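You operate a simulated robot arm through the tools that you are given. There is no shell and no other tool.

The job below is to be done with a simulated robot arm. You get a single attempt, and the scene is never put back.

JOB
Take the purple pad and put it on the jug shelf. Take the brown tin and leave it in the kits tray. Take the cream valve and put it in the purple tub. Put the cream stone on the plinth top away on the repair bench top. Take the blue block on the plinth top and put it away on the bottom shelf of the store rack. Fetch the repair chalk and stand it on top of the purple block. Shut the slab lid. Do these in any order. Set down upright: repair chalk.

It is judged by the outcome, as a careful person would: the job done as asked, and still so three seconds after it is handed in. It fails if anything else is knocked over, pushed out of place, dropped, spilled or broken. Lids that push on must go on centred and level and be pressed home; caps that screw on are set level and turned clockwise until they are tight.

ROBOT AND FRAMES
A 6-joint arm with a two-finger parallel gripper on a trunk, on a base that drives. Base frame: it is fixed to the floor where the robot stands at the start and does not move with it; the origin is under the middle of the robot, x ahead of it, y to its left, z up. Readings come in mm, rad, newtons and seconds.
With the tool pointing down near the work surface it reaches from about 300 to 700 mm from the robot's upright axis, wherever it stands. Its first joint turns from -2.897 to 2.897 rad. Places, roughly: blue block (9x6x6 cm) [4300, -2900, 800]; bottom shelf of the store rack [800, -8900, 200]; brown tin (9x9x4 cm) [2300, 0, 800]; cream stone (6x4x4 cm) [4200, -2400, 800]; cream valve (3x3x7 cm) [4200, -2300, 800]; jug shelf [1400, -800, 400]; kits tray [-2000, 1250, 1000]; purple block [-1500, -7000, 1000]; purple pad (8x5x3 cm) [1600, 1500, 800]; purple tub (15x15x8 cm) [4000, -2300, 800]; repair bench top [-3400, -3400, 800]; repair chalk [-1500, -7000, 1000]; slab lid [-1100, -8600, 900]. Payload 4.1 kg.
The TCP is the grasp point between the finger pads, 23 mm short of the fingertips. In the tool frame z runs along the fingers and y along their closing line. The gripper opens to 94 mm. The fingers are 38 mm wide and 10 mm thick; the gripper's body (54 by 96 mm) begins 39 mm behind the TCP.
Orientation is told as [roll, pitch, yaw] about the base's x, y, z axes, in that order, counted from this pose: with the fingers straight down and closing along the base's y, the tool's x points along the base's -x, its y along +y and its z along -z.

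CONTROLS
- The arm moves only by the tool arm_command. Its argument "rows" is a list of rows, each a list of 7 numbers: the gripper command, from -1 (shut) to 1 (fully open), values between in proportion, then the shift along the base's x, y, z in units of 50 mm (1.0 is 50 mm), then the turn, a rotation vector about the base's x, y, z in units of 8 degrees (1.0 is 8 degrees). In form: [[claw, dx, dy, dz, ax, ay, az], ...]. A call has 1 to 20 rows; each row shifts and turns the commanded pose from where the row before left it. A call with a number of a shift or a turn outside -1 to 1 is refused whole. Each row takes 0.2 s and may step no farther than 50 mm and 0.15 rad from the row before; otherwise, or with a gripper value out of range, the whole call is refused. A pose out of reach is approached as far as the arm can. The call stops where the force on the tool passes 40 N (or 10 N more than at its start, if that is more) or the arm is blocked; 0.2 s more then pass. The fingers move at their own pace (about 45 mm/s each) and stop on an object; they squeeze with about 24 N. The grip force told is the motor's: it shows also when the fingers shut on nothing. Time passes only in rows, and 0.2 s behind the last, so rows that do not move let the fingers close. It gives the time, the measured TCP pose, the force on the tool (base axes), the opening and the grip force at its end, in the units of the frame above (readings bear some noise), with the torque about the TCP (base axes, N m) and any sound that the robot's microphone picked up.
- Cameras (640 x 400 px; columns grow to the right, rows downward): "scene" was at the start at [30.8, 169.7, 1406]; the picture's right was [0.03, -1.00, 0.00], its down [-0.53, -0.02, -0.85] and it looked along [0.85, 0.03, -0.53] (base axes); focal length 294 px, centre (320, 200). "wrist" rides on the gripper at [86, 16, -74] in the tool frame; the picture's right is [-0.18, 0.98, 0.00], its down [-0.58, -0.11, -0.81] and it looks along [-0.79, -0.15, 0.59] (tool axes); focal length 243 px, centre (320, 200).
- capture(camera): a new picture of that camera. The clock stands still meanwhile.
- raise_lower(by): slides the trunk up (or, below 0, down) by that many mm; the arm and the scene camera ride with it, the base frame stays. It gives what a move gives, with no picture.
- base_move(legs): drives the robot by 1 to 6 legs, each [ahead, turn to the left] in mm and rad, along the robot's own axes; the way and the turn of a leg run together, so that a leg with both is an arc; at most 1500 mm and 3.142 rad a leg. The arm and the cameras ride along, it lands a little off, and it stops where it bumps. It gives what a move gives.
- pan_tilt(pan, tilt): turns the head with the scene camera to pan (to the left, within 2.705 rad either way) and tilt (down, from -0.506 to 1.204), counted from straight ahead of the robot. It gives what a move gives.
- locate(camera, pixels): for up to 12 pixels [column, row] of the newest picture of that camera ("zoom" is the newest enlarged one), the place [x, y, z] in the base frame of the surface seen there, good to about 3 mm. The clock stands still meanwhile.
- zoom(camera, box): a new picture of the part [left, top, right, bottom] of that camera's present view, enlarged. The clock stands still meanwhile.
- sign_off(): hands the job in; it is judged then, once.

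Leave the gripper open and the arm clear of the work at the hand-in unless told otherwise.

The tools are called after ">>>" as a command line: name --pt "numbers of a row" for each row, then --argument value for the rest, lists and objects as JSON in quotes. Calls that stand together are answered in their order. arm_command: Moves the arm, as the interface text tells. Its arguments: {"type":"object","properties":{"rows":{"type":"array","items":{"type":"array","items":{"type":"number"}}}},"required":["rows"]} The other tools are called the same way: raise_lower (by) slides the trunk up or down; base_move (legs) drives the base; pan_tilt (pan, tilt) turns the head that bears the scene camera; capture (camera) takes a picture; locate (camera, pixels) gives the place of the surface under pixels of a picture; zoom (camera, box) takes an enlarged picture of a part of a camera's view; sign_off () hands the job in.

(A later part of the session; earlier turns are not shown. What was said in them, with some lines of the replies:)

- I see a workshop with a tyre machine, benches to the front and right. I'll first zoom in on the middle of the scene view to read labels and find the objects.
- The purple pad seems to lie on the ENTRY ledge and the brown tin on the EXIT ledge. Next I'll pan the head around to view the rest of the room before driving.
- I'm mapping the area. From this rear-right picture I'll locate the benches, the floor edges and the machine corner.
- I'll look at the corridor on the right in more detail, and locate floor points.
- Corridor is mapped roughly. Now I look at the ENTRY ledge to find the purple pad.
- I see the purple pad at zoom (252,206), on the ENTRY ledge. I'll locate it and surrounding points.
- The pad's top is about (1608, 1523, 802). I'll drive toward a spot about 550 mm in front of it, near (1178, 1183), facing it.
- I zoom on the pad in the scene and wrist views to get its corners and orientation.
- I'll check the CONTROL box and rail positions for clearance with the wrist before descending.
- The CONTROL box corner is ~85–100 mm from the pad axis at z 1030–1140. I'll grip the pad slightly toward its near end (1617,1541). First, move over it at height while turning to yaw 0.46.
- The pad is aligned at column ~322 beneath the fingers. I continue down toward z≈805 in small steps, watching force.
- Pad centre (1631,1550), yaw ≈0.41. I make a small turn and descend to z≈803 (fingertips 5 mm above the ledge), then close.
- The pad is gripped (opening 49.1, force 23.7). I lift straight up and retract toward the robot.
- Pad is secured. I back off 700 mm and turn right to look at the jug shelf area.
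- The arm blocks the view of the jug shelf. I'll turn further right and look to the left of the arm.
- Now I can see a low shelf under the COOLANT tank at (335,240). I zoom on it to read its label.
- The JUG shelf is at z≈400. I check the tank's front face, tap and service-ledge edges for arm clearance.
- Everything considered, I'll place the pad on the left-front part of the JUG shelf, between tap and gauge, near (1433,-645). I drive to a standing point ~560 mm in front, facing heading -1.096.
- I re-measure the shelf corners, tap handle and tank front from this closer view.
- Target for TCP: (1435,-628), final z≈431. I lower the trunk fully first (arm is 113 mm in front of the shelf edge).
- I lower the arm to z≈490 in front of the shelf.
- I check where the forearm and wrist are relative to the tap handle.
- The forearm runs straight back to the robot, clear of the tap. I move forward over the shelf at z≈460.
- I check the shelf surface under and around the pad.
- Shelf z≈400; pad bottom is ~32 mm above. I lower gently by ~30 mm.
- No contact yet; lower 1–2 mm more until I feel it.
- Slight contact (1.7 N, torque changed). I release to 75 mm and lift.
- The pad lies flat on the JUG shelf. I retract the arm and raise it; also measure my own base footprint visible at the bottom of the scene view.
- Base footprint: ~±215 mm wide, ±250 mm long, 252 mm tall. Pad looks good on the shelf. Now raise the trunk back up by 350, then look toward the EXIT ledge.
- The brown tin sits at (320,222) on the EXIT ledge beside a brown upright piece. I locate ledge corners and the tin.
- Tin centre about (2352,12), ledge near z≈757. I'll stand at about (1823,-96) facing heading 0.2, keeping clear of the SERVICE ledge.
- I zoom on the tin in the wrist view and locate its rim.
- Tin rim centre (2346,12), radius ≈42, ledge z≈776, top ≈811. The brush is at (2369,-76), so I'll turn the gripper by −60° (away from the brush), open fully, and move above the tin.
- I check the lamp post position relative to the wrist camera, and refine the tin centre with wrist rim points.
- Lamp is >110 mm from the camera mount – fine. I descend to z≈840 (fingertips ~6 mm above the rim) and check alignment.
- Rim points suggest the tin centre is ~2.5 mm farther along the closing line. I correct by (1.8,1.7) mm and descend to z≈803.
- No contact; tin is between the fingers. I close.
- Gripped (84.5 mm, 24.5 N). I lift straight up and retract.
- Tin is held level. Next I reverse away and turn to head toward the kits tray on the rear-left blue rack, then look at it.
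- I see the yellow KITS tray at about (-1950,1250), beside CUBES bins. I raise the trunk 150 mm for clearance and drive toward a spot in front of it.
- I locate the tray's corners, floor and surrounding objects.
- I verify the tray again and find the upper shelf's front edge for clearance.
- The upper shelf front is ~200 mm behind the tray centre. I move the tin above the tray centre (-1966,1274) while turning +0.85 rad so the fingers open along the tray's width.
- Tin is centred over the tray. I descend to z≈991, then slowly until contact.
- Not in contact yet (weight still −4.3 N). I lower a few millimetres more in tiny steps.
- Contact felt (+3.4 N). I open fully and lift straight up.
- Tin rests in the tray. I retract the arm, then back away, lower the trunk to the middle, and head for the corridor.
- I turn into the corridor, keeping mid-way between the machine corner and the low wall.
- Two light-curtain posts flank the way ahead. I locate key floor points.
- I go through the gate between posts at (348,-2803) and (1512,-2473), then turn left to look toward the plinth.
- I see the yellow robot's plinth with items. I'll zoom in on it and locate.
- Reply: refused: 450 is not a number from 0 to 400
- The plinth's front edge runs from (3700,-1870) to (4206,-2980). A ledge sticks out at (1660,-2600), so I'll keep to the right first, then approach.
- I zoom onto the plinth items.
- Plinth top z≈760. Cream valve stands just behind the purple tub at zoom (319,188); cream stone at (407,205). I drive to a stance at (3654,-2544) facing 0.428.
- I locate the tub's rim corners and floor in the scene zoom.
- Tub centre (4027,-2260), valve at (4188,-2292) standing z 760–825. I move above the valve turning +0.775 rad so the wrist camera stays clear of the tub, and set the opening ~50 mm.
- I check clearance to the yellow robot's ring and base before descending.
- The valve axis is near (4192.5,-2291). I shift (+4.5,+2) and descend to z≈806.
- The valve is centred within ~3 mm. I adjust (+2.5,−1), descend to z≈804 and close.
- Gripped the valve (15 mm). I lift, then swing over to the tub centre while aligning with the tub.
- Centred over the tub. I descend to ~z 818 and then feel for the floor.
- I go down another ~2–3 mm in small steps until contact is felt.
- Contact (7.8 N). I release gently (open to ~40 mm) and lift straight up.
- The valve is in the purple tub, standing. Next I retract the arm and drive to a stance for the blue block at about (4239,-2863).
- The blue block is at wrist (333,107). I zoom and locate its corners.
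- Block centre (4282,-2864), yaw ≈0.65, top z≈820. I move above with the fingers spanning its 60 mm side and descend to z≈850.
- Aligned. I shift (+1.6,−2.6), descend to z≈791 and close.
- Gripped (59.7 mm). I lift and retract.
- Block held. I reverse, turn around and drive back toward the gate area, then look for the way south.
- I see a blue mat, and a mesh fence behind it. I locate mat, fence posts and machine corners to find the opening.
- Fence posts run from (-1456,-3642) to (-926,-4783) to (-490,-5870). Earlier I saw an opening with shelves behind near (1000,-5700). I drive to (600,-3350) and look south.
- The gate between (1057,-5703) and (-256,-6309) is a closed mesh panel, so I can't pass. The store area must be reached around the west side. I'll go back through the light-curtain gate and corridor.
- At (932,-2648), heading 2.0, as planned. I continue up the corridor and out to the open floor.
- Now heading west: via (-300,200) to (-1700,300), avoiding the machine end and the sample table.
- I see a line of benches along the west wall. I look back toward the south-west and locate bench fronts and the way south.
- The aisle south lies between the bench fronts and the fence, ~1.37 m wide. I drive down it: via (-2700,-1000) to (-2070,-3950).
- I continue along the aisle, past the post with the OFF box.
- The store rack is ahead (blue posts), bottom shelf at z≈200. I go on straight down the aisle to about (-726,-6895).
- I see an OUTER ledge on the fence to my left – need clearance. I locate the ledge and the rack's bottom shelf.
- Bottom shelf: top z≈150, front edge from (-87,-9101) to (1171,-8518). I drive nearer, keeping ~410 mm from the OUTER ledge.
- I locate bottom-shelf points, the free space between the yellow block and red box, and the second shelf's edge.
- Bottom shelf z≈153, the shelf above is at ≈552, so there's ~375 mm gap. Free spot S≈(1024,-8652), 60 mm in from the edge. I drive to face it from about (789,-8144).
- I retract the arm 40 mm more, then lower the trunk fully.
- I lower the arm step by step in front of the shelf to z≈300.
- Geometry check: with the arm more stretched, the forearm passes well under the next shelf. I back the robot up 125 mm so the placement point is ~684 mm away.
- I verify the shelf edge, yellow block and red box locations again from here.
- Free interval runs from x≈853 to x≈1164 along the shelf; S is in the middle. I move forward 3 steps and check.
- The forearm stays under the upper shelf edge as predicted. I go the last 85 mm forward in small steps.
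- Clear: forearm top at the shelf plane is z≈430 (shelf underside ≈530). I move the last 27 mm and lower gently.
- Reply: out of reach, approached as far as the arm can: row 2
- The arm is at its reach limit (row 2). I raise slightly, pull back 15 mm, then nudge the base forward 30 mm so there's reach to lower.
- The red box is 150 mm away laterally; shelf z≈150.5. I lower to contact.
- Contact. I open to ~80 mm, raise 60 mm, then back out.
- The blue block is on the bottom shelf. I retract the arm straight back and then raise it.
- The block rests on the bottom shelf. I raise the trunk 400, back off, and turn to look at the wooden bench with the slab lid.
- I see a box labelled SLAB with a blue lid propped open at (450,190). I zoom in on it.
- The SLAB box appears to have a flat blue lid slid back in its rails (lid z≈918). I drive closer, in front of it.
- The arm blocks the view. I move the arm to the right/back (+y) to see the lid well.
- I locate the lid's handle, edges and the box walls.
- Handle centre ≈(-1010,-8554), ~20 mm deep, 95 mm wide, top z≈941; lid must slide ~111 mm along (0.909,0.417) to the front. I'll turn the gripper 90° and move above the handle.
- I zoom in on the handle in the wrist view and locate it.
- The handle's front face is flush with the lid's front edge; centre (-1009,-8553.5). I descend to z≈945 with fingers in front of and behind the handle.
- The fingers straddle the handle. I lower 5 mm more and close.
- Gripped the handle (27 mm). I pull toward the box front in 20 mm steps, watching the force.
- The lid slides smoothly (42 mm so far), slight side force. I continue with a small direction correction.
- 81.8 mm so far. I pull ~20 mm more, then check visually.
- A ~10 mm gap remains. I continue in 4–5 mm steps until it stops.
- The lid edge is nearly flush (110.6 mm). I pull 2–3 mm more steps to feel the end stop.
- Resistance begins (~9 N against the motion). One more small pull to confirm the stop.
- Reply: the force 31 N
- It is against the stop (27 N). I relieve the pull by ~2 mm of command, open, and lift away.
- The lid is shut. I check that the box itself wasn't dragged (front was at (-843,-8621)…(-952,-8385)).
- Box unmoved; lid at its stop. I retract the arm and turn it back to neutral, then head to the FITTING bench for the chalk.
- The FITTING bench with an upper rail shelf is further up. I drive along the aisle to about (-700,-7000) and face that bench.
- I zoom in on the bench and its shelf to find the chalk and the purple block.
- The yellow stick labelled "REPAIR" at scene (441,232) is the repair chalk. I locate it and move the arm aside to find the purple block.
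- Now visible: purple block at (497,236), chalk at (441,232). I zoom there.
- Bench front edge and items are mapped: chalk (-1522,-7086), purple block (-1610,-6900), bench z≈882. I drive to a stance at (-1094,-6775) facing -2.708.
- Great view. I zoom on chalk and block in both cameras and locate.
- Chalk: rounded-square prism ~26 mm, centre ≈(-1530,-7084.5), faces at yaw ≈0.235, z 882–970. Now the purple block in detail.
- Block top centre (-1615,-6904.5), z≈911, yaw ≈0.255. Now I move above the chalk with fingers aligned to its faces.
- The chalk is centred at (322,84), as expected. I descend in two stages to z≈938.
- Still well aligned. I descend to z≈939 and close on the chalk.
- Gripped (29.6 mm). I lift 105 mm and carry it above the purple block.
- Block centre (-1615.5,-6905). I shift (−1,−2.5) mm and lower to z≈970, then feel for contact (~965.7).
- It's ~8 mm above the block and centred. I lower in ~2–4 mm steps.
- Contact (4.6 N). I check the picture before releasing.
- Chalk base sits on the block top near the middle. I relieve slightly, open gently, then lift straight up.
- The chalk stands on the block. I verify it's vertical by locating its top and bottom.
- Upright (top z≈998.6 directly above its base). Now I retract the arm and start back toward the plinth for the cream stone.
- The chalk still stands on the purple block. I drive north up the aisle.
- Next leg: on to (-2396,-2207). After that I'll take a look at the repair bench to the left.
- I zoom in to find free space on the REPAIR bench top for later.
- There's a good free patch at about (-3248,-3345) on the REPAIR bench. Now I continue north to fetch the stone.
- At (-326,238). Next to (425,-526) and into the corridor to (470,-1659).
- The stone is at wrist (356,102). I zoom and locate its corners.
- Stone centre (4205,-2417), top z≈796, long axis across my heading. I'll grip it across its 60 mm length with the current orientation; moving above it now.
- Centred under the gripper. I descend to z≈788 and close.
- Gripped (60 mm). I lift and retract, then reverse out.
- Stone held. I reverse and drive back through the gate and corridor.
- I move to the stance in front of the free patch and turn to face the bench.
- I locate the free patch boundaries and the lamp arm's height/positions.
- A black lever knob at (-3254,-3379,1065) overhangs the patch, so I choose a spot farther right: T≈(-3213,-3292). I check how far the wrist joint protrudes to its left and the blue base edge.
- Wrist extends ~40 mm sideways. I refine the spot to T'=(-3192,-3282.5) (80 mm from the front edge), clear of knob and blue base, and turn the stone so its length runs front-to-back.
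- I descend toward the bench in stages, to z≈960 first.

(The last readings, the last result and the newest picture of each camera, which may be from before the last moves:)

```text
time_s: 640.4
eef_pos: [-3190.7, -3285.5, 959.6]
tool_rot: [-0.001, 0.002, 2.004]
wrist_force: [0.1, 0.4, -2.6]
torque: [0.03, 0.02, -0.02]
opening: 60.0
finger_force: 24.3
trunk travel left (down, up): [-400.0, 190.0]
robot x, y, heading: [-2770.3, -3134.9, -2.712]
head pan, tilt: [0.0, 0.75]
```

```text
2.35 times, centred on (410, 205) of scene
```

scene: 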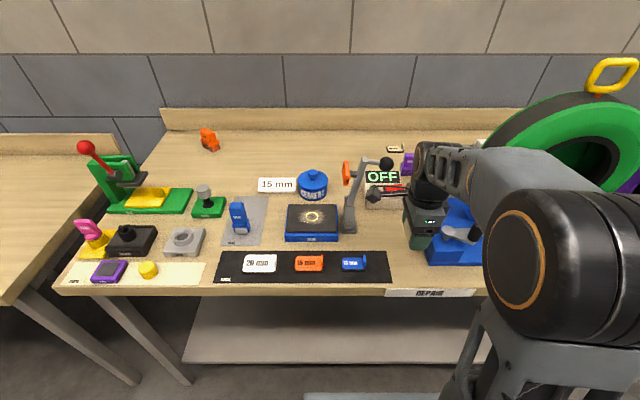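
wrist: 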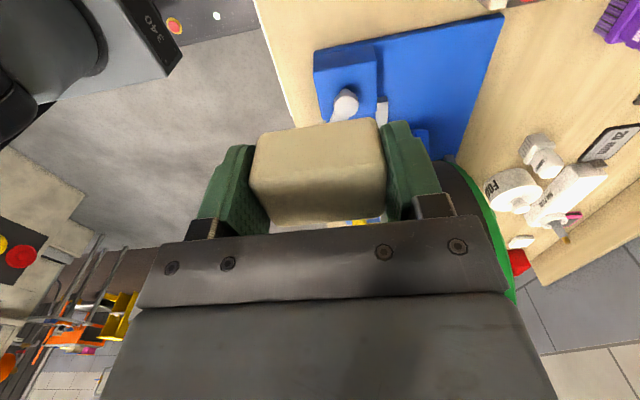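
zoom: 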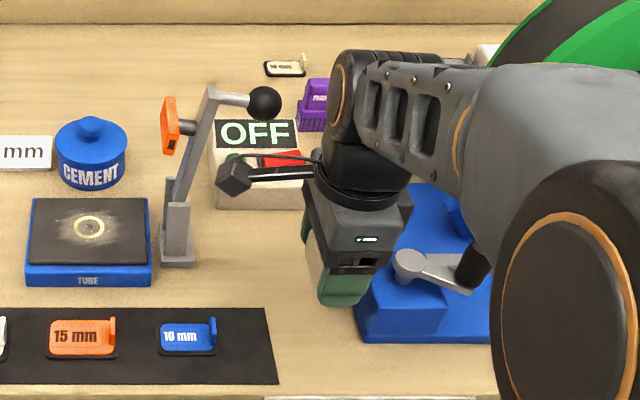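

>>> arm_command --pt "-1 0 0.03 -0.7 0 0 0" --pt "-1 0 0 -0.6 0 0 0"

>>> capture --camera "wrist"

>>> zoom --camera "scene" --box '[340, 150, 480, 290]'

```text
time_s: 641.0
eef_pos: [-3193.1, -3283.9, 896.9]
tool_rot: [-0.002, 0.001, 2.003]
wrist_force: [0.2, -0.6, -1.9]
torque: [-0.03, 0.04, 0.01]
opening: 59.9
finger_force: 23.8
trunk travel left (down, up): [-400.0, 190.0]
robot x, y, heading: [-2773.2, -3130.8, -2.709]
head pan, tilt: [0.0, 0.75]
```

```text
taken
```

wrist: 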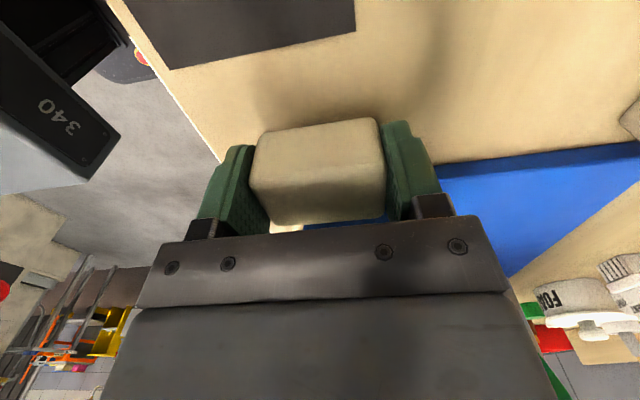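

```text
2.86 times, centred on (410, 220) of scene
```

zoom: 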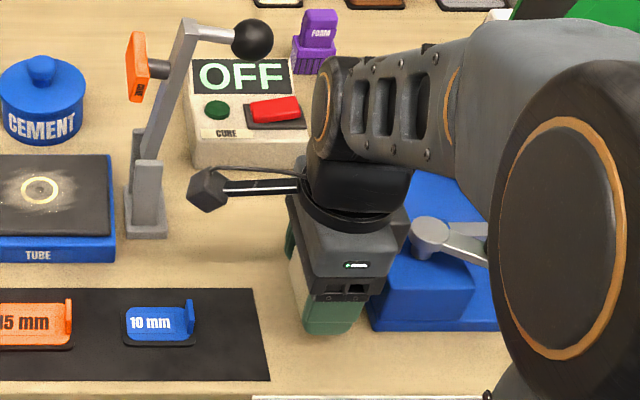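

I check the blue base edge relative to the stone and fingers.

>>> locate --camera "wrist" --pixels '[[345, 223], [310, 228], [285, 228], [445, 185], [445, 160], [500, 158], [250, 115], [350, 110], [320, 60], [420, 120]]'

>>> locate --camera "zoom" --pixels '[[370, 325], [385, 330], [345, 325], [330, 330], [375, 290], [300, 290], [295, 330], [400, 255], [440, 220]]'

```text
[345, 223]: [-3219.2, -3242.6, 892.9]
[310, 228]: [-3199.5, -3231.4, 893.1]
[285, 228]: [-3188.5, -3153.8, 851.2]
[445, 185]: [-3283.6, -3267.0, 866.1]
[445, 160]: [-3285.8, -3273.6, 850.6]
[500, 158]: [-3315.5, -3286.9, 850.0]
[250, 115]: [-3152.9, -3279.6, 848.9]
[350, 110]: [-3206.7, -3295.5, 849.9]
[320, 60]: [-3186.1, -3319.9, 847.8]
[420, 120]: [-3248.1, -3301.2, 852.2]
```

```text
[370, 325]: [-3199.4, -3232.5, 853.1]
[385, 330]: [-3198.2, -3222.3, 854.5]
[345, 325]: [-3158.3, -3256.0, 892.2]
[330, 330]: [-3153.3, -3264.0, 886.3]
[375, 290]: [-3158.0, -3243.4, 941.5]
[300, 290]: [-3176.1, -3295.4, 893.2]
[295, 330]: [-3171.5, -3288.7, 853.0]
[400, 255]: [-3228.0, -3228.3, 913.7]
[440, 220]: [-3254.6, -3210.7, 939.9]
```

Clear by ~30 mm. I lower the last 21 mm gently.

>>> arm_command --pt "-1 0 0 -0.2 0 0 0" --pt "-1 0 0 -0.12 0 0 0" --pt "-1 0 0 -0.04 0 0 0" --pt "-1 0 0 0 0 0 0"

```text
time_s: 642.0
eef_pos: [-3192.4, -3282.6, 878.4]
tool_rot: [-0.001, 0.002, 2.005]
wrist_force: [-0.2, 0.4, -2.6]
torque: [0.0, -0.05, 0.01]
opening: 59.7
finger_force: 24.2
trunk travel left (down, up): [-400.0, 190.0]
robot x, y, heading: [-2770.9, -3133.7, -2.714]
head pan, tilt: [0.0, 0.75]
```

>>> arm_command --pt "-1 0 0 -0.04 0 0 0" --pt "-1 0 0 -0.03 0 0 0" --pt "-1 0 0 0 0 0 0"

```text
time_s: 642.8
eef_pos: [-3192.1, -3283.0, 876.5]
tool_rot: [0.0, 0.0, 2.004]
wrist_force: [0.5, -0.6, 5.1]
torque: [0.13, 0.08, -0.03]
opening: 59.8
finger_force: 24.0
trunk travel left (down, up): [-400.0, 190.0]
robot x, y, heading: [-2774.0, -3136.7, -2.708]
head pan, tilt: [0.0, 0.75]
```

Contact (5 N). I open to ~78 mm and lift straight up.

>>> arm_command --pt "0.4 0 0 0 0 0 0" --pt "0.6 0 0 0 0 0 0" --pt "0.6 0 0 0 0 0 0" --pt "0.6 0 0 0.4 0 0 0" --pt "0.6 0 0 0.8 0 0 0" --pt "0.6 0 0 0.9 0 0 0" --pt "0.6 0 0 0.9 0 0 0" --pt "0.6 0 0 0.9 0 0 0"

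>>> capture --camera "wrist"

>>> capture --camera "scene"

```text
time_s: 644.6
eef_pos: [-3189.9, -3279.8, 1071.0]
tool_rot: [-0.002, 0.003, 2.004]
wrist_force: [-0.2, 0.8, 1.1]
torque: [0.02, -0.02, -0.01]
opening: 75.0
finger_force: 0.1
trunk travel left (down, up): [-400.0, 190.0]
robot x, y, heading: [-2771.2, -3133.3, -2.713]
head pan, tilt: [0.0, 0.75]
```

```text
taken
```

wrist: 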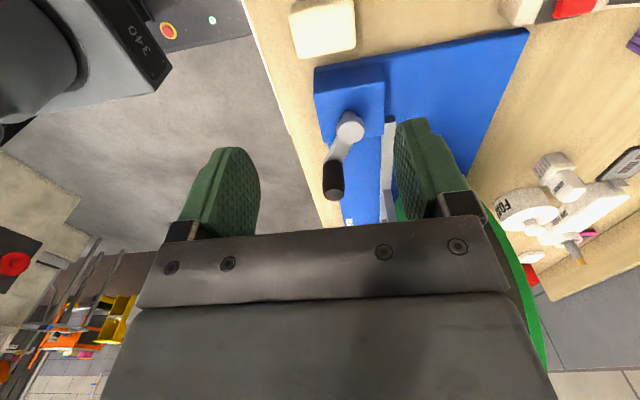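

```text
taken
```

scene: 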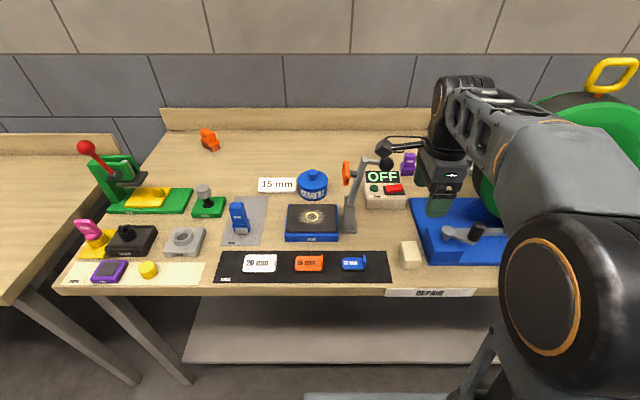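

The stone rests on the repair bench top. I raise, rotate back to neutral, retract, and back off from the bench.

>>> arm_command --pt "1 0 0 0.9 0 0 0" --pt "1 0.12 0.03 0.3 0 0 0.94" --pt "1 0.12 0.03 0 0 0 0.94" --pt "1 0.12 0.03 0 0 0 0.94" --pt "1 0.12 0.03 0 0 0 0.94" --pt "1 0.12 0.03 0 0 0 0.94" --pt "1 0.12 0.03 0 0 0 0.94" --pt "1 0.12 0.03 0 0 0 0.94" --pt "1 0.12 0.03 0 0 0 0.94" --pt "1 0.12 0.03 0 0 0 0.94" --pt "1 0.12 0.03 0 0 0 0.94" --pt "1 0.12 0.03 0 0 0 0.94" --pt "1 0.12 0.03 0 0 0 0.94"

>>> base_move --legs '[[-350, 0]]'

>>> capture --camera "scene"

```text
time_s: 647.4
eef_pos: [-3119.1, -3264.3, 1130.8]
tool_rot: [-0.002, 0.003, -2.701]
wrist_force: [0.1, -0.9, -0.9]
torque: [-0.01, 0.01, 0.02]
opening: 93.5
finger_force: 0.1
trunk travel left (down, up): [-400.0, 190.0]
robot x, y, heading: [-2773.1, -3136.8, -2.709]
head pan, tilt: [0.0, 0.75]
```

```text
time_s: 649.7
eef_pos: [-2803.9, -3118.5, 1129.7]
tool_rot: [-0.002, 0.001, -2.705]
wrist_force: [-0.6, -0.8, -0.3]
torque: [0.02, 0.01, 0.01]
opening: 93.8
finger_force: 0.0
trunk travel left (down, up): [-400.0, 190.0]
robot x, y, heading: [-2456.4, -2988.4, -2.709]
head pan, tilt: [0.0, 0.75]
```

```text
taken
```

scene: 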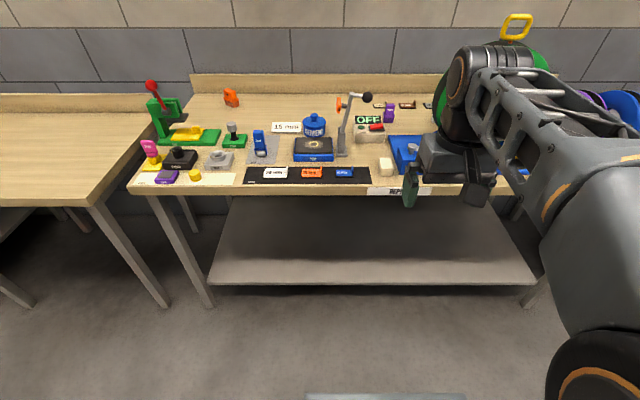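

All seven jobs were confirmed by camera as each was finished:
- The purple pad is on the jug shelf.
- The brown tin is in the kits tray.
- The cream valve is in the purple tub.
- The blue block is on the bottom shelf of the store rack.
- The slab lid is shut against its stop.
- The repair chalk stands upright on the purple block.
- The cream stone is on the repair bench top.

The gripper is open and the arm is clear, so I hand in.

>>> sign_off

```text
The job is handed in.
```

All seven tasks are done and I've handed the job in. The hand-in gave no verdict. I checked each result by camera as I finished it, and didn't go back to re-check the earlier ones at the end.

| Task | Result |
|---|---|
| Purple pad | Lies flat on the jug shelf, left of the tap |
| Brown tin | Sits level in the kits tray |
| Cream valve | Stands inside the purple tub |
| Cream stone | On the repair bench top, near the front edge between the patch mat and the blue base |
| Blue block | On the bottom shelf of the store rack, between the yellow block and the red box |
| Repair chalk | Stands upright near the middle of the purple block's top face |
| Slab lid | Slid shut against its end stop; the box did not move |

I did not see anything else get knocked over or pushed out of place, and no drive stopped on a bump. The gripper is open and the arm is clear of the work. The robot is parked in front of the repair bench.
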